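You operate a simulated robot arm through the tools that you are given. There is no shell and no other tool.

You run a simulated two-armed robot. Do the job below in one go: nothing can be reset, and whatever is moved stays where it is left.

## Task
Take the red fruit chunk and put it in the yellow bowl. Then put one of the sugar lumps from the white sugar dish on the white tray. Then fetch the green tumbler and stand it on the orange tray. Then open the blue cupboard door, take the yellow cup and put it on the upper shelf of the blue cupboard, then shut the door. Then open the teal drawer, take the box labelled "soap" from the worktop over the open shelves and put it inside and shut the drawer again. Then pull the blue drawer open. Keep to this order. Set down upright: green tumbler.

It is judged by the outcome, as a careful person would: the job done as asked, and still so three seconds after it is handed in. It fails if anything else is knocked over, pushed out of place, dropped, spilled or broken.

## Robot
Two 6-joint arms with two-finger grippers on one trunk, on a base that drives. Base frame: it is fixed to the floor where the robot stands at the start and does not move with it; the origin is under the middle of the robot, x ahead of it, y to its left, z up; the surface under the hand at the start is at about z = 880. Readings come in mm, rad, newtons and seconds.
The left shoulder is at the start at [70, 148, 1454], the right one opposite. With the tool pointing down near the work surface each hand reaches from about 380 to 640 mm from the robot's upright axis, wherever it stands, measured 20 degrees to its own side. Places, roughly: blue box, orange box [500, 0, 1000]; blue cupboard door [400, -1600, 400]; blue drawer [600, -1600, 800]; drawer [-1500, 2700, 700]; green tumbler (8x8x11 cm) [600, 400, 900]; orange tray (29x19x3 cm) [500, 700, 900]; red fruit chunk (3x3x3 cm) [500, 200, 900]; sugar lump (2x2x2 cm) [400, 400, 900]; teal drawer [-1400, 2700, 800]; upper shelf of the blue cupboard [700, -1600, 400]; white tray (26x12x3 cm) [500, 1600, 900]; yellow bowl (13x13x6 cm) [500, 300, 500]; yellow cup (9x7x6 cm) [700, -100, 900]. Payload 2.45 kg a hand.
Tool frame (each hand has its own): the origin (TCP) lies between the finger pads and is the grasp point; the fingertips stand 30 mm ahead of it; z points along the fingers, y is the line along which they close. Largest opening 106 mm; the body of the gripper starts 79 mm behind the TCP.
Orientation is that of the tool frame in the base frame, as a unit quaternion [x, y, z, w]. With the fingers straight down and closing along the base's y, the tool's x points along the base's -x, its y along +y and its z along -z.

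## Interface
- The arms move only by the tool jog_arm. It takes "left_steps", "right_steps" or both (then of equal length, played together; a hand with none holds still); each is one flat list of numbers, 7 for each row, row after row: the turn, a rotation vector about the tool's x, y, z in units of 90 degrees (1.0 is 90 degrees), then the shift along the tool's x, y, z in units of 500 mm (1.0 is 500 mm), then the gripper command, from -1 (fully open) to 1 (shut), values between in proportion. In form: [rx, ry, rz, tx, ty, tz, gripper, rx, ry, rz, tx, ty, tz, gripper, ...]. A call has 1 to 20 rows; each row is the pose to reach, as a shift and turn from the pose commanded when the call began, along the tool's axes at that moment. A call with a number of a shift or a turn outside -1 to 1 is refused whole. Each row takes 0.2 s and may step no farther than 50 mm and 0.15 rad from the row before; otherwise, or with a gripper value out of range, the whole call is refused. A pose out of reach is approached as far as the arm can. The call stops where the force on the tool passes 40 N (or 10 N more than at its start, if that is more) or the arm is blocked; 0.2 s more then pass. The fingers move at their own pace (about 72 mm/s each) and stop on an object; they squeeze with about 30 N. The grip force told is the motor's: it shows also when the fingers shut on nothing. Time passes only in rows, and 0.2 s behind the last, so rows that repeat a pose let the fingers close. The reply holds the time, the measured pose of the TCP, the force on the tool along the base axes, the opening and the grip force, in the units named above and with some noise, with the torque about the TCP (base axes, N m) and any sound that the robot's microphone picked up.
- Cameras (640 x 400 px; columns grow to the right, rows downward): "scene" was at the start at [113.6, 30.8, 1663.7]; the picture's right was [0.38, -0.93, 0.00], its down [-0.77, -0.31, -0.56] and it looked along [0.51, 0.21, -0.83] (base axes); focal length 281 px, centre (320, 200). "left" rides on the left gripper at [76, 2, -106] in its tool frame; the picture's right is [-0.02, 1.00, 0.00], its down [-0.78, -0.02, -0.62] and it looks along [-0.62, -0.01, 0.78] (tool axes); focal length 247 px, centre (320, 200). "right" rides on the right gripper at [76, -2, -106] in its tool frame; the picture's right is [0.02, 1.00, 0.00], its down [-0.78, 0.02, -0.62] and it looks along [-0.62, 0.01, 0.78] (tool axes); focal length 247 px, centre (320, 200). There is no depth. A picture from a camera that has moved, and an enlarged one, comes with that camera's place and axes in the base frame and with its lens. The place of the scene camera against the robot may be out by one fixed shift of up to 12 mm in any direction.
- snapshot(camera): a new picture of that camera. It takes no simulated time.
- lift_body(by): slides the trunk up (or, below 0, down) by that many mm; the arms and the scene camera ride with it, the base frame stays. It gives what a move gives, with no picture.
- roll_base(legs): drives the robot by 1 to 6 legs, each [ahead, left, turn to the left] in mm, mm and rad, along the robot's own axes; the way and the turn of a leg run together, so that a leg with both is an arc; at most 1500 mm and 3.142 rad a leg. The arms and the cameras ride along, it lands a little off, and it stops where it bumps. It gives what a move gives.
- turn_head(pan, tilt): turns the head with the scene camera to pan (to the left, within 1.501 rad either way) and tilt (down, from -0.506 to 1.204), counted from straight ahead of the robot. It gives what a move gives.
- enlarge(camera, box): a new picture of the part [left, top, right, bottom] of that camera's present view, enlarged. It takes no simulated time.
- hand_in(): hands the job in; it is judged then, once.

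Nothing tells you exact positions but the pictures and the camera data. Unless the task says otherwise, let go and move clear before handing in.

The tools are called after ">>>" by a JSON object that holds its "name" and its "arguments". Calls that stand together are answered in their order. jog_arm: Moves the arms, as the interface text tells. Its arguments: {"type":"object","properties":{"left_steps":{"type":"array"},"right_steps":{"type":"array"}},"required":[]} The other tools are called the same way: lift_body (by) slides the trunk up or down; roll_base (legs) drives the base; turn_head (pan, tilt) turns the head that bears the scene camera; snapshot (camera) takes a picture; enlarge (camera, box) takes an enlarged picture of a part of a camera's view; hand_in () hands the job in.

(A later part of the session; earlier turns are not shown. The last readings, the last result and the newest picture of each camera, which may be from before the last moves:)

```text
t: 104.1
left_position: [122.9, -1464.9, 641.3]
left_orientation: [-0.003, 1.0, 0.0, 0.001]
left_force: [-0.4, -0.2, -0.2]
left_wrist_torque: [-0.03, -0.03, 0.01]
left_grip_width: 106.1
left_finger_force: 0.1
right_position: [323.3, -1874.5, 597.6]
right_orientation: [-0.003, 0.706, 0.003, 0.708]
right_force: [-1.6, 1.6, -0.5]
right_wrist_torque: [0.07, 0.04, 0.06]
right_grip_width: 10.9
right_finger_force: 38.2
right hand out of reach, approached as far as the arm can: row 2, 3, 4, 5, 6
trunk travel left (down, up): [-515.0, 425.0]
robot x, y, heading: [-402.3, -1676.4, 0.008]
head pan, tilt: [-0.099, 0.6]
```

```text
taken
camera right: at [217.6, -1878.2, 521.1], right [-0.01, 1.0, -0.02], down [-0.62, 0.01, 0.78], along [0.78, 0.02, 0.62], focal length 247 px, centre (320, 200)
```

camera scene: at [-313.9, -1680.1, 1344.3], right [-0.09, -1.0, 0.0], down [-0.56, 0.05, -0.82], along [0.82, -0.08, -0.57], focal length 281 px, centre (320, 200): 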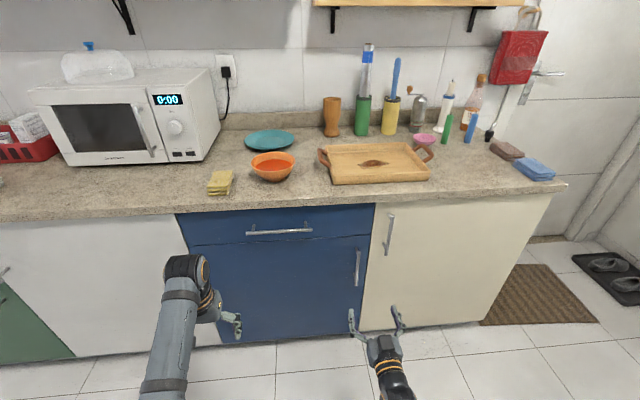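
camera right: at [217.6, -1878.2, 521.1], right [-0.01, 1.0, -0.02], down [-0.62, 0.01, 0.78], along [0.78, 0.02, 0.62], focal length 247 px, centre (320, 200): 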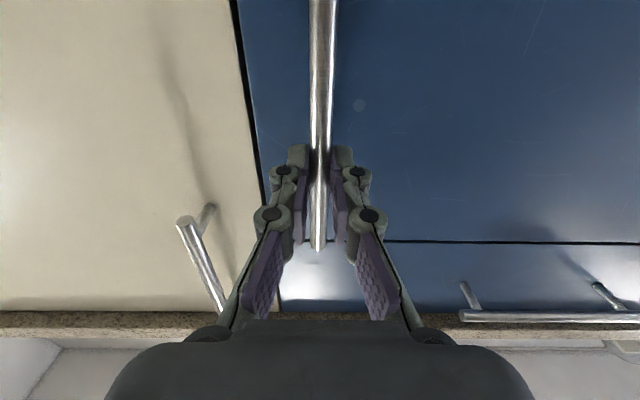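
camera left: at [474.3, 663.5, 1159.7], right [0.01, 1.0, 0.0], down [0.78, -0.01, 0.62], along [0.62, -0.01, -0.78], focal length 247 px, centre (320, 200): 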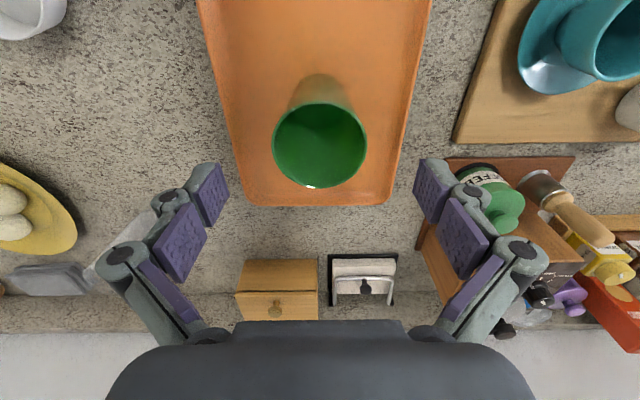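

Gripped only near the fingertips because the arm is at its limit; I let go, bring the base closer and re-grip deeper.

>>> {"name": "jog_arm", "arguments": {"right_steps": [0, 0, 0, 0, 0, 0, 0, 0, 0, 0, 0, 0, 0, 0, 0, 0, 0, 0, 0, -0.05, 0, 0, 0, 0, 0.02, 0, -0.1, 0, 0, 0, 0, 0.02, 0, -0.15, 0]}}

>>> {"name": "roll_base", "arguments": {"legs": [[75, 0, -0.006]]}}

>>> {"name": "snapshot", "arguments": {"camera": "right"}}

```text
t: 105.3
left_position: [122.4, -1465.1, 641.1]
left_orientation: [-0.003, 1.0, 0.0, 0.001]
left_force: [-0.4, -0.1, -0.6]
left_wrist_torque: [0.03, 0.0, 0.03]
left_grip_width: 105.9
left_finger_force: 0.1
right_position: [248.1, -1875.3, 589.1]
right_orientation: [-0.003, 0.706, 0.002, 0.709]
right_force: [0.8, 0.2, 0.3]
right_wrist_torque: [0.0, -0.02, -0.02]
right_grip_width: 52.9
right_finger_force: 0.1
trunk travel left (down, up): [-515.0, 425.0]
robot x, y, heading: [-399.2, -1676.5, 0.007]
head pan, tilt: [-0.099, 0.6]
```

```text
t: 106.3
left_position: [201.8, -1468.6, 639.8]
left_orientation: [0.0, 1.0, 0.0, 0.0]
left_force: [-0.1, -0.3, -0.8]
left_wrist_torque: [0.01, 0.03, 0.04]
left_grip_width: 106.0
left_finger_force: 0.2
right_position: [324.0, -1880.0, 587.4]
right_orientation: [0.001, 0.706, -0.001, 0.708]
right_force: [0.7, 0.0, -0.2]
right_wrist_torque: [-0.01, 0.0, 0.0]
right_grip_width: 52.9
right_finger_force: 0.1
trunk travel left (down, up): [-515.0, 425.0]
robot x, y, heading: [-324.2, -1673.3, 0.002]
head pan, tilt: [-0.099, 0.6]
```

```text
taken
camera right: at [218.7, -1882.2, 511.1], right [0.0, 1.0, -0.02], down [-0.62, 0.02, 0.78], along [0.78, 0.01, 0.62], focal length 247 px, centre (320, 200)
```

right: 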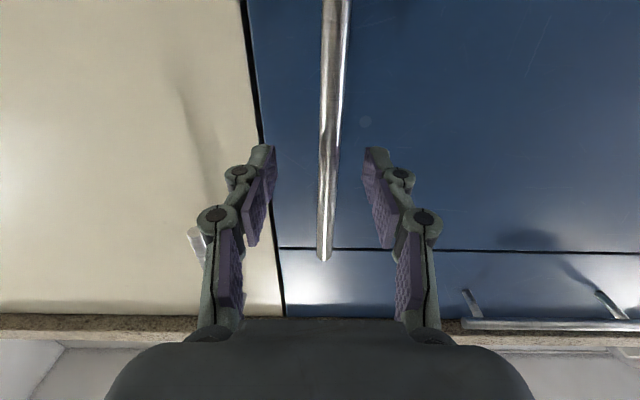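

>>> {"name": "jog_arm", "arguments": {"right_steps": [0, 0, 0, 0, 0.009, 0.019, 0, 0, 0, 0, 0, 0.009, 0.038, 0, 0, 0, 0, 0, 0.009, 0.038, 0.5, 0, 0, 0, 0, 0.009, 0.038, 1, 0, 0, 0, 0, 0.009, 0.038, 1]}}

>>> {"name": "snapshot", "arguments": {"camera": "right"}}

```text
t: 107.5
left_position: [201.2, -1468.6, 640.2]
left_orientation: [0.0, 1.0, 0.0, 0.001]
left_force: [0.8, -0.4, 0.2]
left_wrist_torque: [0.0, 0.03, 0.0]
left_grip_width: 106.1
left_finger_force: 0.1
right_position: [342.1, -1874.8, 588.1]
right_orientation: [0.0, 0.706, 0.0, 0.708]
right_force: [0.3, 0.5, -0.5]
right_wrist_torque: [0.01, -0.09, -0.02]
right_grip_width: 10.5
right_finger_force: 37.1
trunk travel left (down, up): [-515.0, 425.0]
robot x, y, heading: [-325.3, -1677.2, -0.004]
head pan, tilt: [-0.099, 0.6]
```

```text
taken
camera right: at [236.6, -1877.2, 511.6], right [0.0, 1.0, -0.02], down [-0.62, 0.02, 0.78], along [0.78, 0.01, 0.62], focal length 247 px, centre (320, 200)
```

right: 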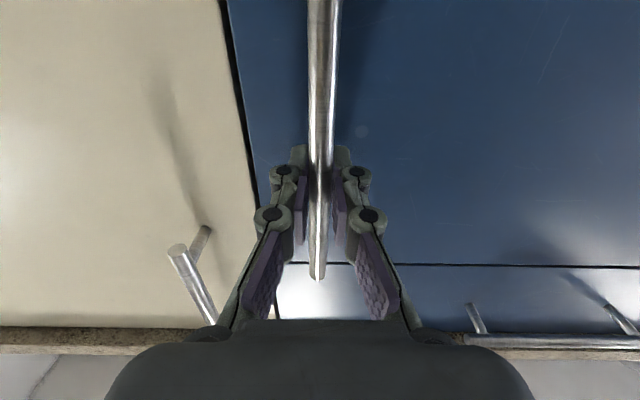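

Good grip on the bar (10.5 mm). I pull the door along its arc by about 10° with the arm to test.

>>> {"name": "jog_arm", "arguments": {"right_steps": [0.0139, 0, 0, 0, 0.002, -0.0242, 1, 0.0278, 0, 0, 0, 0.0042, -0.0484, 1, 0.0556, 0, 0, 0, 0.0106, -0.0964, 1, 0.0833, 0, 0, 0, 0.0192, -0.1442, 1, 0.1111, 0, 0, 0, 0.0296, -0.1916, 1]}}

>>> {"name": "snapshot", "arguments": {"camera": "right"}}

>>> {"name": "snapshot", "arguments": {"camera": "scene"}}

```text
t: 108.7
left_position: [201.4, -1467.0, 640.0]
left_orientation: [0.0, 1.0, -0.001, 0.001]
left_force: [0.6, -0.5, -0.7]
left_wrist_torque: [0.01, 0.0, 0.01]
left_grip_width: 106.1
left_finger_force: 0.0
right_position: [247.1, -1858.9, 588.8]
right_orientation: [0.061, 0.706, -0.062, 0.703]
right_force: [1.9, 10.7, -5.4]
right_wrist_torque: [0.36, 0.41, 0.01]
right_grip_width: 11.5
right_finger_force: 36.6
trunk travel left (down, up): [-515.0, 425.0]
robot x, y, heading: [-321.6, -1678.5, -0.006]
head pan, tilt: [-0.099, 0.6]
```

```text
taken
camera right: at [141.7, -1843.3, 512.2], right [0.17, 0.98, -0.02], down [-0.61, 0.12, 0.78], along [0.77, -0.12, 0.62], focal length 247 px, centre (320, 200)
```

right: 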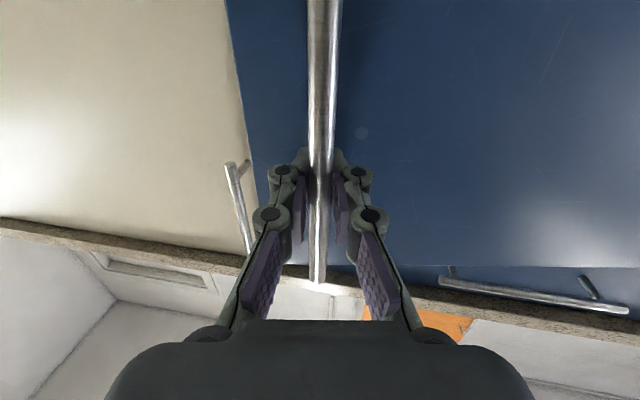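

```text
taken
camera scene: at [-187.5, -1678.9, 1282.2], right [-0.1, -0.99, 0.0], down [-0.56, 0.06, -0.82], along [0.82, -0.08, -0.57], focal length 281 px, centre (320, 200)
```

scene: 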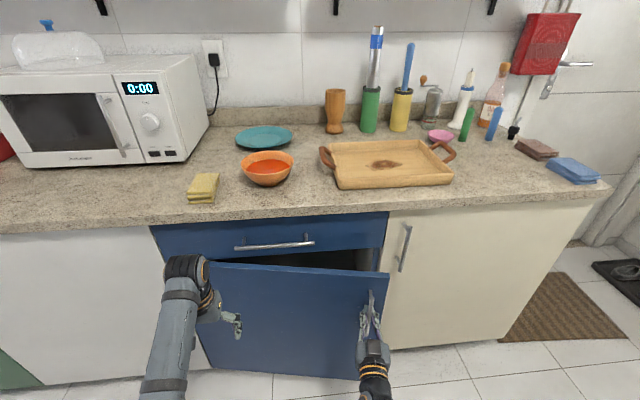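

The door swings well. Now I continue the arc with the whole base turning about the hinge (385, −1320), 20° first.

>>> {"name": "roll_base", "arguments": {"legs": [[-63, 123, -0.1745], [-63, 123, -0.1745]]}}

>>> {"name": "snapshot", "arguments": {"camera": "right"}}

>>> {"name": "snapshot", "arguments": {"camera": "scene"}}

```text
t: 111.0
left_position: [161.5, -1396.4, 639.2]
left_orientation: [0.174, 0.985, -0.001, 0.0]
left_force: [-0.8, -1.2, -0.2]
left_wrist_torque: [0.0, -0.02, 0.05]
left_grip_width: 106.0
left_finger_force: 0.1
right_position: [70.6, -1779.5, 588.5]
right_orientation: [0.183, 0.683, -0.184, 0.683]
right_force: [15.2, 21.4, -15.8]
right_wrist_torque: [0.03, -0.15, -0.03]
right_grip_width: 11.6
right_finger_force: 36.6
trunk travel left (down, up): [-515.0, 425.0]
robot x, y, heading: [-403.0, -1412.5, -0.349]
head pan, tilt: [-0.099, 0.6]
```

```text
taken
camera right: at [-22.8, -1729.2, 512.3], right [0.5, 0.87, -0.02], down [-0.53, 0.33, 0.78], along [0.69, -0.38, 0.62], focal length 247 px, centre (320, 200)
```

right: 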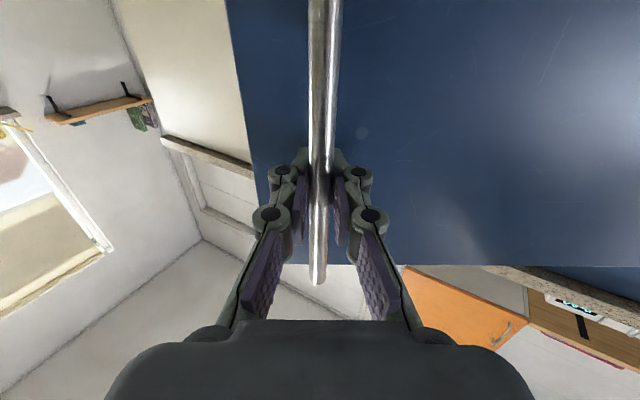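

```text
taken
camera scene: at [-276.6, -1461.6, 1282.1], right [-0.43, -0.9, 0.0], down [-0.51, 0.24, -0.82], along [0.74, -0.36, -0.57], focal length 281 px, centre (320, 200)
```

scene: 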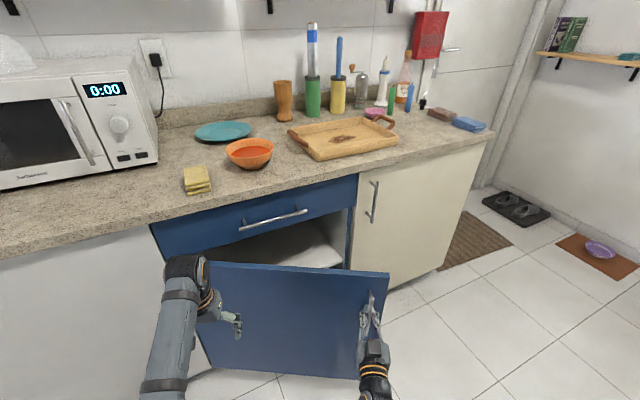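

Door at 30°. There's some sideways load, so I nudge the hand a few mm toward the hinge to relieve it.

>>> {"name": "jog_arm", "arguments": {"right_steps": [0, 0, 0, 0, 0.004, 0, 1, 0, 0, 0, 0, 0.008, 0, 1]}}

```text
t: 111.6
left_position: [160.0, -1398.4, 641.6]
left_orientation: [0.174, 0.985, 0.0, 0.0]
left_force: [-0.1, -0.3, -0.1]
left_wrist_torque: [0.01, -0.02, -0.01]
left_grip_width: 105.7
left_finger_force: 0.0
right_position: [68.6, -1779.9, 588.3]
right_orientation: [0.185, 0.683, -0.183, 0.683]
right_force: [-8.8, -12.7, -4.0]
right_wrist_torque: [0.16, 0.59, -0.03]
right_grip_width: 12.0
right_finger_force: 36.7
trunk travel left (down, up): [-515.0, 425.0]
robot x, y, heading: [-401.2, -1408.4, -0.348]
head pan, tilt: [-0.099, 0.6]
```

>>> {"name": "jog_arm", "arguments": {"right_steps": [0, 0, 0, 0, -0.0024, 0, 1]}}

>>> {"name": "roll_base", "arguments": {"legs": [[-62, 123, -0.1745], [-62, 123, -0.1745]]}}

```text
t: 112.0
left_position: [158.9, -1397.4, 640.8]
left_orientation: [0.175, 0.984, 0.001, 0.001]
left_force: [-0.4, 0.2, -0.3]
left_wrist_torque: [0.0, -0.01, -0.02]
left_grip_width: 106.0
left_finger_force: 0.1
right_position: [69.4, -1780.7, 589.2]
right_orientation: [0.183, 0.683, -0.182, 0.683]
right_force: [-6.6, -9.8, -8.7]
right_wrist_torque: [-0.4, -0.51, 0.01]
right_grip_width: 11.9
right_finger_force: 36.6
trunk travel left (down, up): [-515.0, 425.0]
robot x, y, heading: [-403.7, -1411.3, -0.359]
head pan, tilt: [-0.099, 0.6]
```

```text
t: 114.1
left_position: [146.4, -1322.1, 640.6]
left_orientation: [0.328, 0.945, 0.001, 0.002]
left_force: [-0.3, -0.3, 0.7]
left_wrist_torque: [0.02, -0.04, 0.02]
left_grip_width: 105.9
left_finger_force: 0.1
right_position: [-59.0, -1656.4, 590.3]
right_orientation: [0.29, 0.644, -0.29, 0.646]
right_force: [-0.2, 1.1, -0.6]
right_wrist_torque: [0.5, 0.22, 0.13]
right_grip_width: 10.1
right_finger_force: 35.5
trunk travel left (down, up): [-515.0, 425.0]
robot x, y, heading: [-392.5, -1159.1, -0.667]
head pan, tilt: [-0.099, 0.6]
stopped in leg 2: the force on the tool passed its limit at 41 N (the readings are from after the stop); the commanded pose is now the measured one
```

The load is relieved; door ≈ 48° open. Continue with smaller legs.

>>> {"name": "roll_base", "arguments": {"legs": [[-31, 61.7, -0.0873]]}}

>>> {"name": "roll_base", "arguments": {"legs": [[-31, 61.7, -0.0873]]}}

>>> {"name": "snapshot", "arguments": {"camera": "scene"}}

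```text
t: 115.2
left_position: [148.3, -1302.4, 640.2]
left_orientation: [0.368, 0.93, 0.0, 0.001]
left_force: [0.2, 0.1, 0.4]
left_wrist_torque: [0.0, -0.03, -0.02]
left_grip_width: 105.9
left_finger_force: 0.1
right_position: [-85.3, -1616.7, 590.0]
right_orientation: [0.317, 0.631, -0.318, 0.633]
right_force: [3.3, 1.5, -5.8]
right_wrist_torque: [-0.04, -0.17, -0.06]
right_grip_width: 10.4
right_finger_force: 36.0
trunk travel left (down, up): [-515.0, 425.0]
robot x, y, heading: [-373.6, -1092.7, -0.757]
head pan, tilt: [-0.099, 0.6]
```

```text
t: 116.2
left_position: [150.6, -1282.3, 639.8]
left_orientation: [0.41, 0.912, -0.001, 0.0]
left_force: [-0.1, 0.1, -0.4]
left_wrist_torque: [0.01, -0.01, 0.0]
left_grip_width: 106.4
left_finger_force: 0.1
right_position: [-109.8, -1574.8, 589.3]
right_orientation: [0.344, 0.617, -0.345, 0.618]
right_force: [11.1, 5.0, -2.5]
right_wrist_torque: [-0.04, -0.1, -0.12]
right_grip_width: 10.3
right_finger_force: 35.5
trunk travel left (down, up): [-515.0, 425.0]
robot x, y, heading: [-353.5, -1027.0, -0.845]
head pan, tilt: [-0.099, 0.6]
```

```text
taken
camera scene: at [-268.2, -1131.6, 1282.4], right [-0.81, -0.59, 0.0], down [-0.33, 0.46, -0.83], along [0.48, -0.67, -0.56], focal length 281 px, centre (320, 200)
```

scene: 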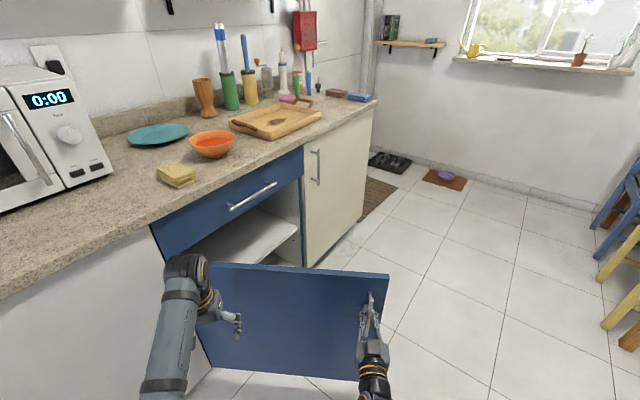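

>>> {"name": "jog_arm", "arguments": {"right_steps": [0, 0, 0, 0, 0.002, 0, 1]}}

>>> {"name": "roll_base", "arguments": {"legs": [[-31, 61.7, -0.0873], [-31, 61.7, -0.0873]]}}

>>> {"name": "roll_base", "arguments": {"legs": [[-31, 61.7, -0.0873], [-31, 61.7, -0.0873]]}}

>>> {"name": "snapshot", "arguments": {"camera": "scene"}}

```text
t: 116.6
left_position: [150.6, -1282.2, 640.9]
left_orientation: [0.409, 0.912, 0.001, 0.002]
left_force: [-0.6, -1.0, 0.1]
left_wrist_torque: [0.02, -0.01, 0.01]
left_grip_width: 106.0
left_finger_force: 0.0
right_position: [-111.1, -1576.0, 590.0]
right_orientation: [0.345, 0.617, -0.345, 0.617]
right_force: [2.6, 2.2, -0.2]
right_wrist_torque: [-0.13, 0.07, -0.03]
right_grip_width: 10.2
right_finger_force: 35.5
trunk travel left (down, up): [-515.0, 425.0]
robot x, y, heading: [-353.4, -1030.7, -0.846]
head pan, tilt: [-0.099, 0.6]
```

```text
t: 118.2
left_position: [161.5, -1242.0, 640.4]
left_orientation: [0.488, 0.873, 0.0, 0.001]
left_force: [-0.1, 0.3, -0.1]
left_wrist_torque: [0.0, -0.01, 0.05]
left_grip_width: 105.9
left_finger_force: 0.2
right_position: [-146.5, -1485.9, 590.3]
right_orientation: [0.398, 0.584, -0.398, 0.585]
right_force: [4.6, 0.7, -0.4]
right_wrist_torque: [-0.1, -0.04, -0.15]
right_grip_width: 10.2
right_finger_force: 35.4
trunk travel left (down, up): [-515.0, 425.0]
robot x, y, heading: [-290.1, -905.6, -1.019]
head pan, tilt: [-0.099, 0.6]
```

```text
t: 119.8
left_position: [177.8, -1204.9, 640.8]
left_orientation: [0.562, 0.827, -0.001, 0.001]
left_force: [-0.4, 0.1, -0.2]
left_wrist_torque: [0.0, 0.02, -0.02]
left_grip_width: 106.1
left_finger_force: 0.1
right_position: [-166.7, -1390.8, 589.8]
right_orientation: [0.447, 0.548, -0.447, 0.548]
right_force: [14.9, 1.7, 1.4]
right_wrist_torque: [-0.13, -0.09, -0.21]
right_grip_width: 10.0
right_finger_force: 35.5
trunk travel left (down, up): [-515.0, 425.0]
robot x, y, heading: [-206.7, -793.1, -1.196]
head pan, tilt: [-0.099, 0.6]
```

```text
taken
camera scene: at [-165.8, -921.2, 1282.4], right [-0.96, -0.27, 0.0], down [-0.16, 0.54, -0.83], along [0.23, -0.79, -0.56], focal length 281 px, centre (320, 200)
```

scene: 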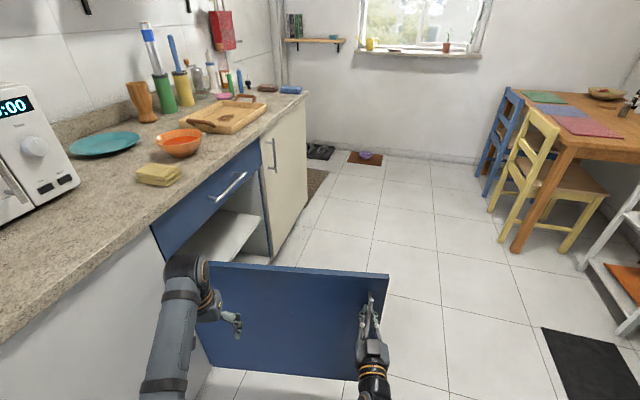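

>>> {"name": "jog_arm", "arguments": {"right_steps": [0, 0, 0, 0, 0.0028, 0, 1]}}

>>> {"name": "roll_base", "arguments": {"legs": [[-31, 61.7, -0.0873], [-31, 61.7, -0.0873]]}}

>>> {"name": "roll_base", "arguments": {"legs": [[-31, 61.7, -0.0873]]}}

>>> {"name": "snapshot", "arguments": {"camera": "scene"}}

>>> {"name": "snapshot", "arguments": {"camera": "left"}}

```text
t: 120.2
left_position: [177.7, -1205.7, 641.6]
left_orientation: [0.563, 0.827, 0.001, 0.001]
left_force: [-0.3, 0.2, 0.0]
left_wrist_torque: [0.01, 0.0, -0.02]
left_grip_width: 106.0
left_finger_force: 0.0
right_position: [-166.1, -1391.1, 590.6]
right_orientation: [0.447, 0.547, -0.447, 0.548]
right_force: [-2.1, -0.2, 2.3]
right_wrist_torque: [0.4, 0.35, 0.0]
right_grip_width: 10.1
right_finger_force: 35.8
trunk travel left (down, up): [-515.0, 425.0]
robot x, y, heading: [-211.6, -790.3, -1.201]
head pan, tilt: [-0.099, 0.6]
```

```text
t: 121.8
left_position: [202.1, -1169.7, 641.5]
left_orientation: [0.631, 0.776, 0.0, 0.002]
left_force: [0.3, 0.0, 0.3]
left_wrist_torque: [-0.02, 0.01, 0.01]
left_grip_width: 105.9
left_finger_force: 0.0
right_position: [-169.1, -1293.2, 589.8]
right_orientation: [0.493, 0.506, -0.493, 0.509]
right_force: [-22.6, 1.3, 2.3]
right_wrist_torque: [-0.12, 0.22, -0.03]
right_grip_width: 9.9
right_finger_force: 35.6
trunk travel left (down, up): [-515.0, 425.0]
robot x, y, heading: [-105.1, -697.3, -1.363]
head pan, tilt: [-0.099, 0.6]
```

```text
t: 122.8
left_position: [216.0, -1155.2, 641.0]
left_orientation: [0.665, 0.747, 0.0, 0.001]
left_force: [0.2, -0.4, 0.0]
left_wrist_torque: [-0.01, 0.02, 0.01]
left_grip_width: 106.1
left_finger_force: 0.0
right_position: [-164.7, -1246.0, 589.4]
right_orientation: [-0.514, -0.484, 0.515, -0.487]
right_force: [-9.5, 2.1, 1.1]
right_wrist_torque: [-0.27, 0.2, -0.13]
right_grip_width: 10.0
right_finger_force: 35.7
trunk travel left (down, up): [-515.0, 425.0]
robot x, y, heading: [-52.7, -660.8, -1.457]
head pan, tilt: [-0.099, 0.6]
```

```text
taken
camera scene: at [-46.4, -791.7, 1282.5], right [-1.0, -0.02, 0.0], down [-0.01, 0.56, -0.83], along [0.02, -0.83, -0.56], focal length 281 px, centre (320, 200)
```

scene: 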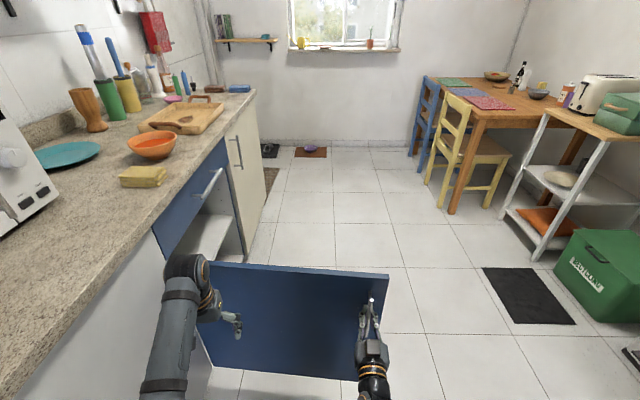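

```text
taken
camera left: at [208.0, -1078.5, 747.9], right [1.0, 0.1, 0.0], down [0.07, -0.78, 0.62], along [0.06, -0.62, -0.78], focal length 247 px, centre (320, 200)
```

left: 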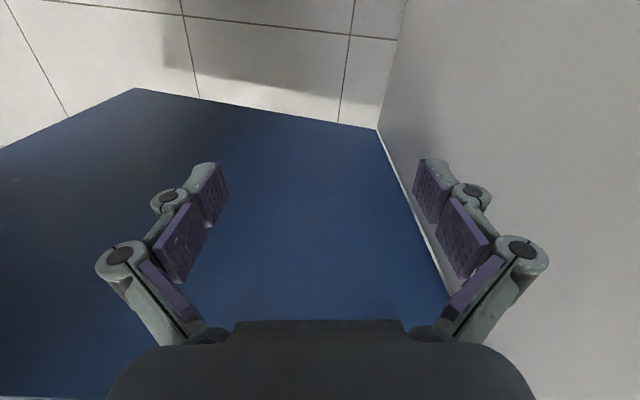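

>>> {"name": "roll_base", "arguments": {"legs": [[-31, 61.7, -0.0873]]}}

>>> {"name": "jog_arm", "arguments": {"right_steps": [0, 0, 0, 0, 0, 0, 0.3, 0, 0, 0, 0, 0, 0, 0, 0, 0, 0, 0, 0, 0, 0, 0, 0, 0, 0, 0, -0.06, 0, 0, 0, 0, 0, 0, -0.14, 0]}}

>>> {"name": "snapshot", "arguments": {"camera": "scene"}}

```text
t: 123.8
left_position: [230.9, -1140.8, 640.7]
left_orientation: [0.696, 0.718, -0.001, 0.002]
left_force: [0.4, 0.0, 0.6]
left_wrist_torque: [0.0, 0.03, -0.02]
left_grip_width: 105.9
left_finger_force: 0.1
right_position: [-155.7, -1199.9, 589.0]
right_orientation: [-0.534, -0.461, 0.536, -0.463]
right_force: [6.1, -1.4, 1.8]
right_wrist_torque: [-0.22, 0.04, -0.17]
right_grip_width: 10.3
right_finger_force: 35.5
trunk travel left (down, up): [-515.0, 425.0]
robot x, y, heading: [9.3, -626.3, -1.539]
head pan, tilt: [-0.099, 0.6]
```

```text
t: 125.0
left_position: [231.0, -1141.6, 640.9]
left_orientation: [0.695, 0.719, 0.0, 0.002]
left_force: [0.0, -0.5, 0.0]
left_wrist_torque: [0.0, 0.02, 0.0]
left_grip_width: 106.0
left_finger_force: 0.0
right_position: [-155.5, -1135.3, 595.1]
right_orientation: [-0.522, -0.465, 0.544, -0.464]
right_force: [-0.4, -0.3, -0.3]
right_wrist_torque: [0.01, 0.01, -0.02]
right_grip_width: 53.1
right_finger_force: 0.0
trunk travel left (down, up): [-515.0, 425.0]
robot x, y, heading: [5.0, -624.8, -1.537]
head pan, tilt: [-0.099, 0.6]
```

```text
taken
camera scene: at [0.1, -757.4, 1282.5], right [-1.0, 0.07, 0.0], down [0.04, 0.56, -0.83], along [-0.06, -0.82, -0.56], focal length 281 px, centre (320, 200)
```

scene: 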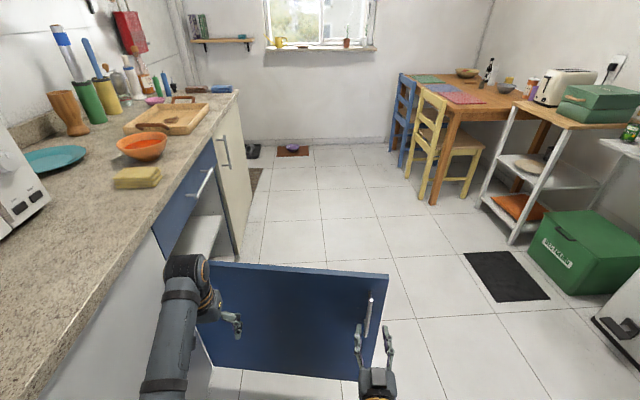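

The door is open about 98°. I back off from it, clear the counter and turn to face the counter again, then raise up.

>>> {"name": "roll_base", "arguments": {"legs": [[-150, 0, 0], [0, -460, 0], [0, 0, 1.53]]}}

>>> {"name": "lift_body", "arguments": {"by": 400}}

>>> {"name": "turn_head", "arguments": {"pan": 0.0, "tilt": 0.7}}

>>> {"name": "snapshot", "arguments": {"camera": "scene"}}

```text
t: 132.5
left_position: [67.0, -294.1, 641.6]
left_orientation: [0.007, 1.0, 0.0, 0.001]
left_force: [0.4, 0.5, 0.7]
left_wrist_torque: [-0.03, -0.01, -0.01]
left_grip_width: 106.2
left_finger_force: 0.1
right_position: [35.7, -678.6, 587.4]
right_orientation: [0.056, 0.703, -0.072, 0.706]
right_force: [0.0, 0.3, -0.2]
right_wrist_torque: [-0.03, 0.0, 0.0]
right_grip_width: 52.9
right_finger_force: 0.1
trunk travel left (down, up): [-515.0, 425.0]
robot x, y, heading: [-460.9, -495.3, -0.016]
head pan, tilt: [-0.099, 0.6]
```

```text
t: 136.3
left_position: [66.0, -293.3, 1040.5]
left_orientation: [0.007, 1.0, -0.001, 0.001]
left_force: [0.2, -0.2, 0.7]
left_wrist_torque: [-0.01, 0.01, -0.04]
left_grip_width: 106.0
left_finger_force: 0.0
right_position: [36.7, -678.4, 987.5]
right_orientation: [0.056, 0.703, -0.074, 0.706]
right_force: [0.7, 0.2, -0.3]
right_wrist_torque: [0.01, 0.02, -0.01]
right_grip_width: 52.9
right_finger_force: 0.0
trunk travel left (down, up): [-915.0, 25.0]
robot x, y, heading: [-459.7, -493.2, -0.015]
head pan, tilt: [-0.099, 0.6]
```

```text
t: 137.0
left_position: [67.8, -293.7, 1040.7]
left_orientation: [0.007, 1.0, 0.0, 0.0]
left_force: [0.0, 0.2, -0.2]
left_wrist_torque: [0.01, 0.0, 0.01]
left_grip_width: 106.0
left_finger_force: 0.0
right_position: [36.7, -678.4, 987.2]
right_orientation: [0.056, 0.703, -0.074, 0.706]
right_force: [0.3, 0.6, 0.3]
right_wrist_torque: [0.0, 0.0, -0.03]
right_grip_width: 53.0
right_finger_force: 0.0
trunk travel left (down, up): [-915.0, 25.0]
robot x, y, heading: [-462.6, -496.3, -0.016]
head pan, tilt: [0.0, 0.7]
```

```text
taken
camera scene: at [-328.5, -491.0, 1673.8], right [-0.02, -1.0, 0.0], down [-0.64, 0.01, -0.77], along [0.77, -0.01, -0.64], focal length 281 px, centre (320, 200)
```

scene: 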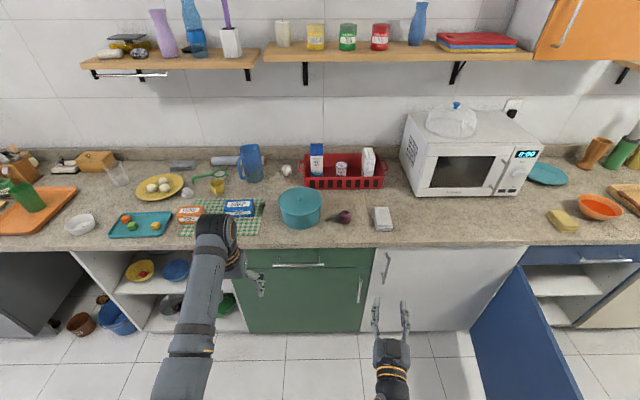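

Good overview; the door stays open. The yellow cup is near (665, −60). I straighten the right hand and pitch it 50° below horizontal so that I can later set the cup upright on the shelf.

>>> {"name": "jog_arm", "arguments": {"right_steps": [-0.06, 0, 0, 0, 0, 0, -0.5, -0.117, 0, 0, 0, 0, 0, -0.7]}}

>>> {"name": "jog_arm", "arguments": {"right_steps": [0, 0.0926, 0, -0.03, 0, 0.01, -0.7, 0, 0.1852, 0, -0.06, 0, 0.02, -0.7, 0, 0.2778, 0, -0.09, 0, 0.03, -0.7, 0, 0.3704, 0, -0.12, 0, 0.04, -0.7, 0, 0.463, 0, -0.15, 0, 0.05, -0.7, 0, 0.5556, 0, -0.18, 0, 0.06, -0.7]}}

>>> {"name": "roll_base", "arguments": {"legs": [[0, 560, 0.015]]}}

>>> {"name": "snapshot", "arguments": {"camera": "right"}}

>>> {"name": "snapshot", "arguments": {"camera": "scene"}}

```text
t: 137.6
left_position: [67.1, -295.3, 1041.5]
left_orientation: [0.007, 1.0, 0.001, 0.001]
left_force: [-0.8, 0.6, 0.4]
left_wrist_torque: [0.02, 0.01, 0.0]
left_grip_width: 106.2
left_finger_force: 0.1
right_position: [36.1, -676.9, 986.5]
right_orientation: [-0.01, 0.707, -0.006, 0.708]
right_force: [0.0, 0.5, -0.1]
right_wrist_torque: [0.01, 0.01, 0.03]
right_grip_width: 90.2
right_finger_force: 0.0
trunk travel left (down, up): [-915.0, 25.0]
robot x, y, heading: [-462.0, -493.7, -0.016]
head pan, tilt: [0.0, 0.7]
```

```text
t: 139.0
left_position: [67.9, -293.7, 1040.9]
left_orientation: [0.006, 1.0, -0.001, -0.001]
left_force: [0.6, 0.4, -0.2]
left_wrist_torque: [-0.01, 0.04, -0.01]
left_grip_width: 105.9
left_finger_force: 0.0
right_position: [61.2, -687.3, 1068.4]
right_orientation: [-0.011, 0.942, -0.027, 0.335]
right_force: [0.3, 0.1, -0.2]
right_wrist_torque: [-0.01, -0.01, -0.04]
right_grip_width: 90.0
right_finger_force: 0.1
right hand out of reach, approached as far as the arm can: row 2
trunk travel left (down, up): [-915.0, 25.0]
robot x, y, heading: [-463.9, -493.7, -0.012]
head pan, tilt: [0.0, 0.7]
```

```text
t: 142.2
left_position: [61.7, 285.3, 1040.6]
left_orientation: [-0.006, 1.0, 0.001, 0.001]
left_force: [-0.5, -0.1, 0.5]
left_wrist_torque: [0.01, 0.0, 0.04]
left_grip_width: 105.7
left_finger_force: 0.0
right_position: [71.1, -107.2, 1076.3]
right_orientation: [-0.024, 0.939, -0.022, 0.342]
right_force: [0.0, -1.2, -0.2]
right_wrist_torque: [0.04, -0.04, 0.0]
right_grip_width: 90.2
right_finger_force: 0.0
trunk travel left (down, up): [-915.0, 25.0]
robot x, y, heading: [-464.3, 70.6, 0.009]
head pan, tilt: [0.0, 0.7]
```

```text
taken
camera right: at [-54.7, -112.0, 1108.3], right [-0.04, 1.0, -0.07], down [0.2, 0.08, 0.98], along [0.98, 0.03, -0.2], focal length 247 px, centre (320, 200)
```

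right: 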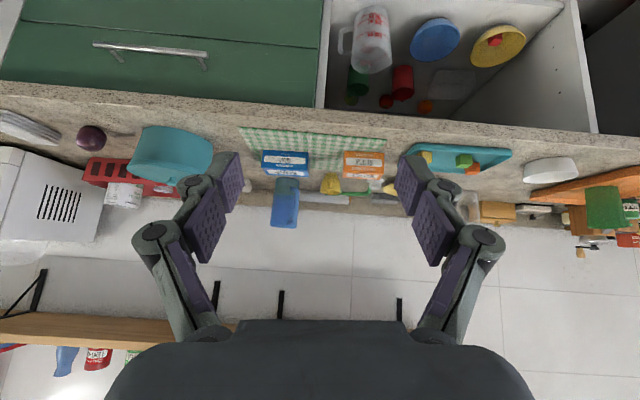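

```text
taken
camera scene: at [-327.6, 77.4, 1673.8], right [0.01, -1.0, 0.0], down [-0.64, -0.01, -0.76], along [0.76, 0.01, -0.64], focal length 281 px, centre (320, 200)
```

scene: 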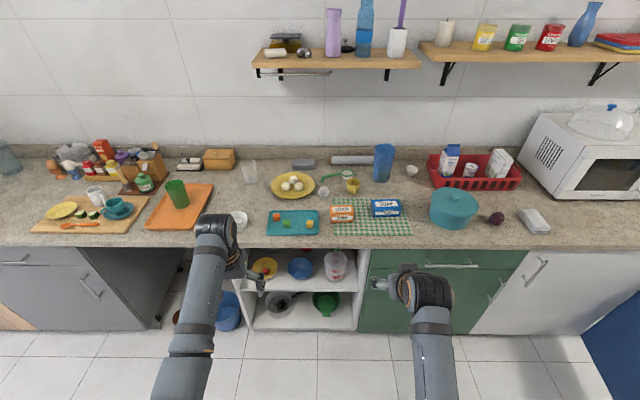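

The hand is rolled by ~3°, which I'll correct. Now roll up to the counter in front of the cup.

>>> {"name": "jog_arm", "arguments": {"right_steps": [-0.008, 0, 0.019, 0, 0, 0, -0.7, -0.016, 0, 0.0384, 0, 0, 0, -0.7]}}

>>> {"name": "roll_base", "arguments": {"legs": [[400, 0, -0.009]]}}

>>> {"name": "snapshot", "arguments": {"camera": "right"}}

```text
t: 142.8
left_position: [62.7, 285.2, 1040.4]
left_orientation: [-0.006, 1.0, 0.001, 0.001]
left_force: [0.6, -0.2, -1.2]
left_wrist_torque: [-0.02, -0.04, -0.01]
left_grip_width: 105.9
left_finger_force: 0.1
right_position: [71.3, -108.5, 1075.1]
right_orientation: [0.002, 0.939, 0.0, 0.343]
right_force: [0.2, 0.4, 0.9]
right_wrist_torque: [-0.02, 0.0, 0.03]
right_grip_width: 90.1
right_finger_force: 0.0
trunk travel left (down, up): [-915.0, 25.0]
robot x, y, heading: [-462.5, 74.4, 0.012]
head pan, tilt: [0.0, 0.7]
```

```text
t: 145.3
left_position: [461.3, 292.1, 1040.2]
left_orientation: [-0.008, 1.0, 0.0, 0.002]
left_force: [-0.3, -1.4, 0.0]
left_wrist_torque: [-0.01, -0.02, -0.01]
left_grip_width: 105.9
left_finger_force: 0.0
right_position: [471.6, -100.1, 1076.6]
right_orientation: [-0.001, 0.939, 0.0, 0.344]
right_force: [-0.5, 0.1, -0.2]
right_wrist_torque: [0.0, -0.02, 0.01]
right_grip_width: 90.3
right_finger_force: 0.1
trunk travel left (down, up): [-915.0, 25.0]
robot x, y, heading: [-62.2, 79.0, 0.009]
head pan, tilt: [0.0, 0.7]
```

```text
taken
camera right: at [345.3, -103.3, 1108.6], right [-0.02, 1.0, -0.01], down [0.2, 0.02, 0.98], along [0.98, 0.01, -0.2], focal length 247 px, centre (320, 200)
```

right: 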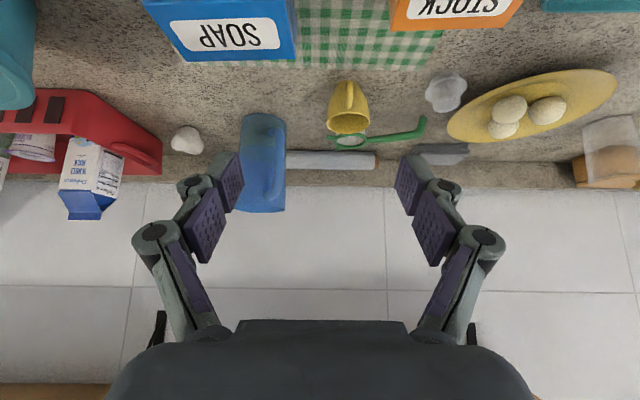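

The cup is at about (650, −63), 56 mm across, handle toward me; stock and soap boxes lie in front (tops ≈ 921). I steepen the hand to 60° so its camera clears the boxes, and move the base 80 mm ahead and 50 left.

>>> {"name": "jog_arm", "arguments": {"right_steps": [0, 0.0556, 0, 0, 0, 0, -0.7, 0, 0.1111, 0, 0, 0, 0, -0.7]}}

>>> {"name": "roll_base", "arguments": {"legs": [[80, 40, -0.007]]}}

>>> {"name": "snapshot", "arguments": {"camera": "right"}}

```text
t: 145.9
left_position: [463.1, 291.9, 1040.2]
left_orientation: [-0.007, 1.0, 0.001, 0.001]
left_force: [0.6, -0.3, 0.0]
left_wrist_torque: [0.05, 0.0, -0.02]
left_grip_width: 106.1
left_finger_force: 0.1
right_position: [473.7, -100.1, 1075.9]
right_orientation: [-0.001, 0.966, 0.001, 0.259]
right_force: [0.0, 0.6, 0.4]
right_wrist_torque: [-0.02, 0.01, -0.03]
right_grip_width: 90.0
right_finger_force: 0.0
trunk travel left (down, up): [-915.0, 25.0]
robot x, y, heading: [-60.6, 80.1, 0.014]
head pan, tilt: [0.0, 0.7]
```

```text
t: 147.0
left_position: [539.7, 327.7, 1042.9]
left_orientation: [-0.004, 1.0, 0.001, 0.003]
left_force: [-0.4, -0.3, 0.1]
left_wrist_torque: [0.04, 0.02, -0.01]
left_grip_width: 105.9
left_finger_force: 0.1
right_position: [546.0, -64.9, 1077.4]
right_orientation: [0.003, 0.965, 0.0, 0.261]
right_force: [0.1, -0.8, 0.3]
right_wrist_torque: [0.03, -0.01, 0.04]
right_grip_width: 90.4
right_finger_force: 0.0
trunk travel left (down, up): [-915.0, 25.0]
robot x, y, heading: [21.9, 119.8, 0.008]
head pan, tilt: [0.0, 0.7]
```

```text
taken
camera right: at [427.7, -67.2, 1130.7], right [-0.01, 1.0, -0.01], down [0.36, 0.01, 0.93], along [0.93, 0.01, -0.36], focal length 247 px, centre (320, 200)
```

right: 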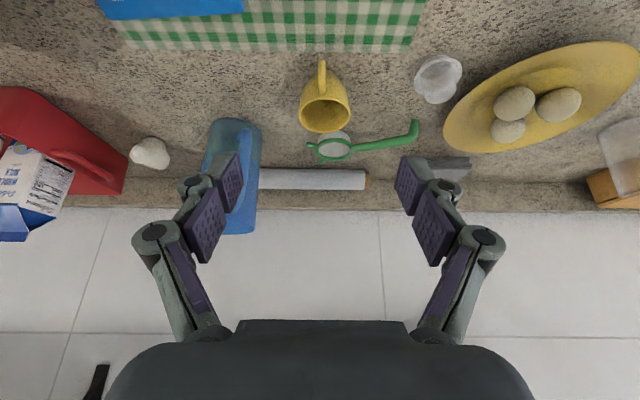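

>>> {"name": "jog_arm", "arguments": {"right_steps": [0, 0, 0, -0.05, 0.003, 0.03, -0.7, 0, 0, 0, -0.1, 0.005, 0.09, -0.7, 0, 0, 0, -0.12, 0.008, 0.16, -0.7, 0, 0, 0, -0.1032, 0.01, 0.2374, -0.7]}}

>>> {"name": "snapshot", "arguments": {"camera": "right"}}

>>> {"name": "enlarge", "arguments": {"camera": "scene", "box": [240, 100, 480, 250]}}

```text
t: 148.0
left_position: [542.9, 330.2, 1040.8]
left_orientation: [-0.004, 1.0, 0.0, 0.001]
left_force: [0.0, -0.4, -0.7]
left_wrist_torque: [0.03, 0.04, 0.0]
left_grip_width: 105.9
left_finger_force: 0.2
right_position: [653.0, -60.6, 997.5]
right_orientation: [0.003, 0.966, 0.0, 0.26]
right_force: [-0.1, -0.9, -1.0]
right_wrist_torque: [-0.01, 0.01, -0.01]
right_grip_width: 89.8
right_finger_force: 0.1
trunk travel left (down, up): [-915.0, 25.0]
robot x, y, heading: [18.8, 119.6, 0.005]
head pan, tilt: [0.0, 0.7]
```

```text
taken
camera right: at [535.4, -62.3, 1050.8], right [-0.01, 1.0, -0.01], down [0.37, 0.01, 0.93], along [0.93, 0.01, -0.37], focal length 247 px, centre (320, 200)
```

right: 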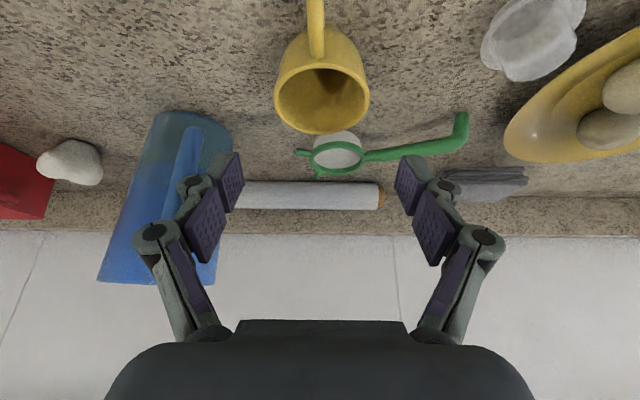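

```text
2.67 times, centred on (360, 175) of scene
camera zoom: at [152.6, 123.8, 1673.8], right [0.01, -1.0, 0.0], down [-0.64, 0.0, -0.76], along [0.76, 0.01, -0.64], focal length 749 px, centre (213, 267)
```

zoom: 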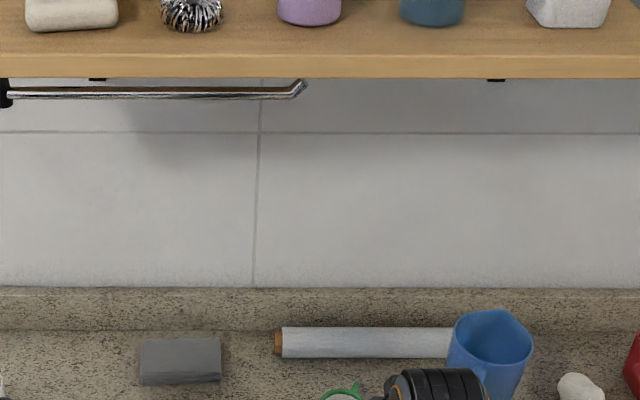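

>>> {"name": "jog_arm", "arguments": {"right_steps": [0, 0, 0, 0.03, 0, 0.045, -0.7, 0, 0, 0, 0.06, 0, 0.09, -0.7, 0, 0, 0, 0.085, 0, 0.131, -0.7]}}

>>> {"name": "snapshot", "arguments": {"camera": "right"}}

```text
t: 148.8
left_position: [542.6, 329.2, 1040.2]
left_orientation: [-0.003, 1.0, 0.0, 0.001]
left_force: [0.2, 0.4, -0.3]
left_wrist_torque: [0.04, 0.0, 0.03]
left_grip_width: 105.6
left_finger_force: 0.2
right_position: [651.7, -59.5, 920.4]
right_orientation: [0.003, 0.966, 0.0, 0.26]
right_force: [0.1, 0.4, -0.8]
right_wrist_torque: [-0.03, -0.01, -0.01]
right_grip_width: 90.1
right_finger_force: 0.2
trunk travel left (down, up): [-915.0, 25.0]
robot x, y, heading: [21.0, 120.8, 0.005]
head pan, tilt: [0.0, 0.7]
```

```text
taken
camera right: at [532.2, -62.7, 973.3], right [-0.01, 1.0, -0.01], down [0.37, 0.01, 0.93], along [0.93, 0.01, -0.37], focal length 247 px, centre (320, 200)
```

right: 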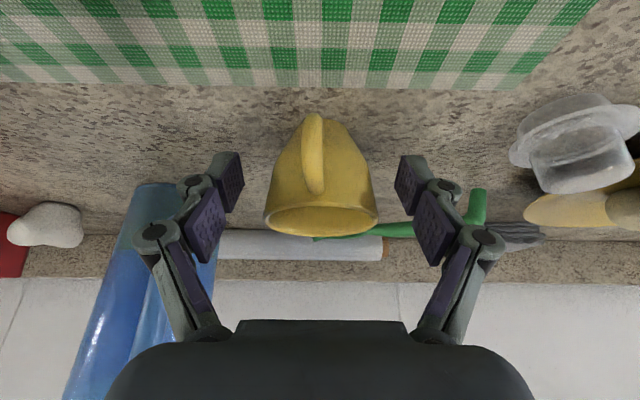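

The cup sits between the fingers. Closing on it.

>>> {"name": "jog_arm", "arguments": {"right_steps": [0, 0, 0, 0, 0, 0, 0, 0, 0, 0, 0, 0, 0, 0.6, 0, 0, 0, 0, 0, 0, 1, 0, 0, 0, 0, 0, 0, 1]}}

>>> {"name": "snapshot", "arguments": {"camera": "right"}}

```text
t: 149.8
left_position: [542.1, 329.1, 1040.4]
left_orientation: [-0.004, 1.0, -0.001, 0.001]
left_force: [-0.1, 0.7, -0.5]
left_wrist_torque: [0.02, 0.01, -0.01]
left_grip_width: 106.1
left_finger_force: 0.1
right_position: [650.8, -61.1, 920.3]
right_orientation: [0.003, 0.966, 0.0, 0.259]
right_force: [1.3, -1.1, -1.3]
right_wrist_torque: [-0.02, -0.01, 0.01]
right_grip_width: 57.6
right_finger_force: 30.4
trunk travel left (down, up): [-915.0, 25.0]
robot x, y, heading: [17.7, 120.2, 0.006]
head pan, tilt: [0.0, 0.7]
```

```text
taken
camera right: at [532.2, -62.6, 973.3], right [-0.01, 1.0, -0.01], down [0.37, 0.01, 0.93], along [0.93, 0.01, -0.37], focal length 247 px, centre (320, 200)
```

right: 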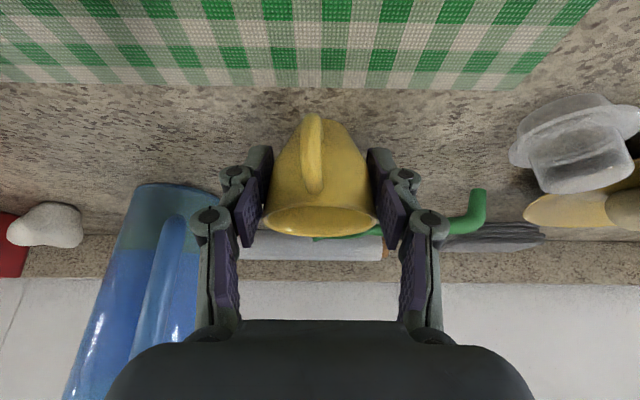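

Gripped on the rim (57.6 mm). I lift it straight up, check, and then drive back and over to the blue cupboard, well clear of the open door.

>>> {"name": "jog_arm", "arguments": {"right_steps": [0, 0, 0, -0.01, 0, -0.0173, 1, 0, 0, 0, -0.03, 0, -0.052, 1, 0, 0, 0, -0.06, 0, -0.104, 1, 0, 0, 0, -0.1, 0, -0.173, 1]}}

>>> {"name": "snapshot", "arguments": {"camera": "right"}}

>>> {"name": "roll_base", "arguments": {"legs": [[-590, 0, 0]]}}

>>> {"name": "snapshot", "arguments": {"camera": "scene"}}

```text
t: 150.8
left_position: [541.9, 329.5, 1040.9]
left_orientation: [-0.003, 1.0, 0.0, 0.001]
left_force: [0.6, 0.1, -1.2]
left_wrist_torque: [0.02, 0.01, 0.0]
left_grip_width: 106.0
left_finger_force: 0.0
right_position: [649.6, -59.2, 1021.3]
right_orientation: [0.002, 0.966, -0.001, 0.26]
right_force: [-0.4, -1.5, -0.7]
right_wrist_torque: [-0.01, 0.01, 0.01]
right_grip_width: 58.1
right_finger_force: 29.9
trunk travel left (down, up): [-915.0, 25.0]
robot x, y, heading: [22.0, 121.9, 0.007]
head pan, tilt: [0.0, 0.7]
```

```text
taken
camera right: at [530.5, -60.7, 1074.9], right [-0.01, 1.0, -0.01], down [0.37, 0.02, 0.93], along [0.93, 0.01, -0.37], focal length 247 px, centre (320, 200)
```

right: 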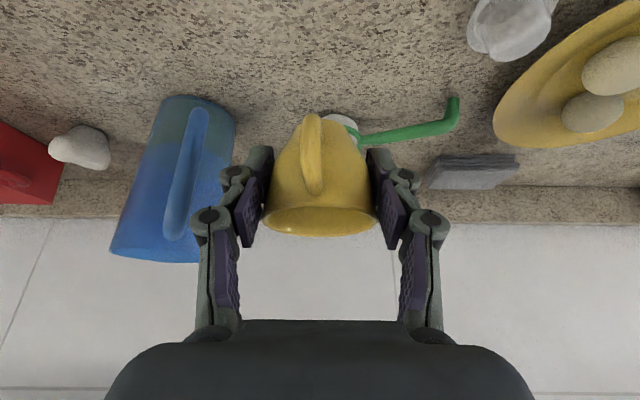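

```text
t: 154.2
left_position: [-40.1, 324.0, 1040.3]
left_orientation: [0.001, 1.0, 0.0, 0.0]
left_force: [0.4, -0.4, 0.3]
left_wrist_torque: [0.01, 0.0, -0.02]
left_grip_width: 106.0
left_finger_force: 0.0
right_position: [62.7, -64.9, 1019.4]
right_orientation: [0.007, 0.966, -0.001, 0.259]
right_force: [0.3, 0.2, -0.9]
right_wrist_torque: [-0.01, 0.0, -0.01]
right_grip_width: 58.0
right_finger_force: 30.1
trunk travel left (down, up): [-915.0, 25.0]
robot x, y, heading: [-565.2, 121.0, -0.001]
head pan, tilt: [0.0, 0.7]
```

```text
taken
camera scene: at [-432.0, 121.8, 1673.6], right [0.0, -1.0, 0.0], down [-0.65, 0.0, -0.76], along [0.76, 0.0, -0.65], focal length 281 px, centre (320, 200)
```

scene: 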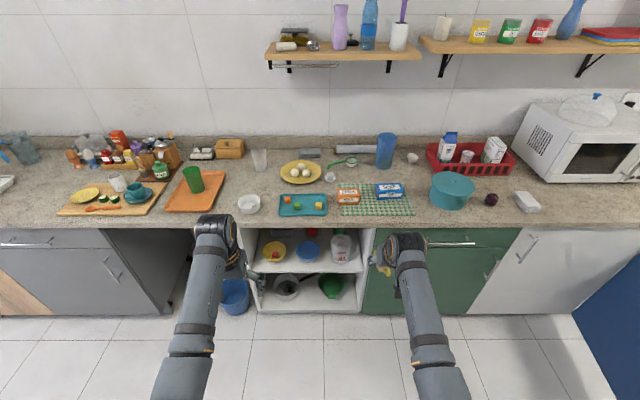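

The cup is held level. Driving right to stand in front of the open cupboard, right of the door.

>>> {"name": "roll_base", "arguments": {"legs": [[0, -1000, 0], [0, -770, 0]]}}

>>> {"name": "lift_body", "arguments": {"by": -300}}

>>> {"name": "snapshot", "arguments": {"camera": "scene"}}

>>> {"name": "snapshot", "arguments": {"camera": "right"}}

```text
t: 163.1
left_position: [-28.7, -1423.4, 1041.1]
left_orientation: [-0.012, 1.0, 0.0, 0.001]
left_force: [0.8, 0.4, 0.1]
left_wrist_torque: [0.0, -0.03, 0.02]
left_grip_width: 106.0
left_finger_force: 0.1
right_position: [84.7, -1809.6, 1020.7]
right_orientation: [-0.006, 0.966, 0.001, 0.259]
right_force: [-0.5, -0.3, -1.2]
right_wrist_torque: [-0.02, 0.03, -0.01]
right_grip_width: 58.0
right_finger_force: 30.2
trunk travel left (down, up): [-915.0, 25.0]
robot x, y, heading: [-549.1, -1642.9, 0.032]
head pan, tilt: [0.0, 0.7]
```

```text
t: 166.1
left_position: [-29.2, -1423.9, 740.2]
left_orientation: [-0.012, 1.0, 0.0, 0.001]
left_force: [0.7, 0.5, 0.2]
left_wrist_torque: [0.02, -0.02, 0.03]
left_grip_width: 106.1
left_finger_force: 0.0
right_position: [85.3, -1810.6, 720.9]
right_orientation: [-0.005, 0.966, 0.002, 0.26]
right_force: [-0.2, 1.0, -1.4]
right_wrist_torque: [-0.01, 0.01, -0.02]
right_grip_width: 58.0
right_finger_force: 30.0
trunk travel left (down, up): [-615.0, 325.0]
robot x, y, heading: [-554.1, -1642.7, 0.022]
head pan, tilt: [0.0, 0.7]
```

```text
taken
camera scene: at [-416.1, -1635.9, 1373.8], right [0.02, -1.0, 0.0], down [-0.64, -0.02, -0.76], along [0.76, 0.02, -0.64], focal length 281 px, centre (320, 200)
```

scene: 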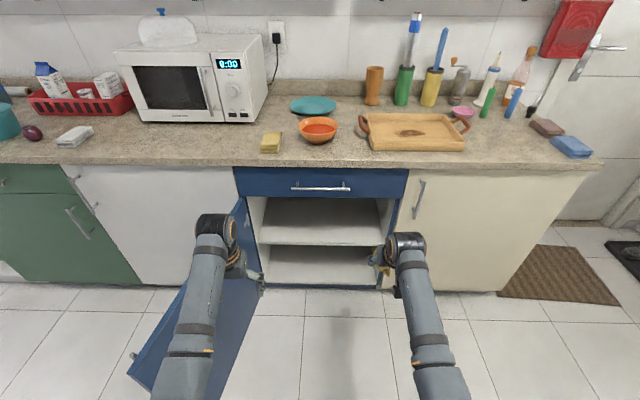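

```text
taken
camera right: at [-34.1, -1814.2, 774.7], right [-0.03, 1.0, -0.01], down [0.37, 0.02, 0.93], along [0.93, 0.02, -0.37], focal length 247 px, centre (320, 200)
```

right: 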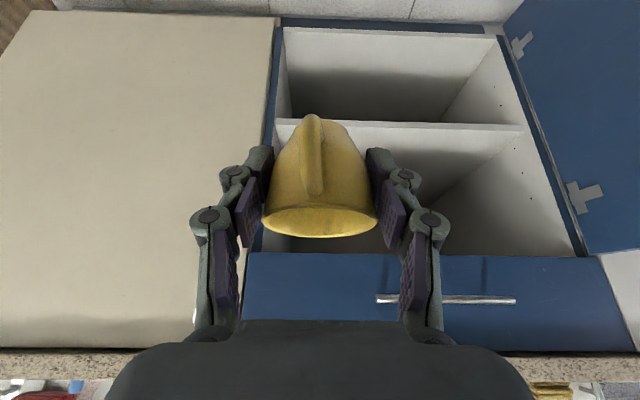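

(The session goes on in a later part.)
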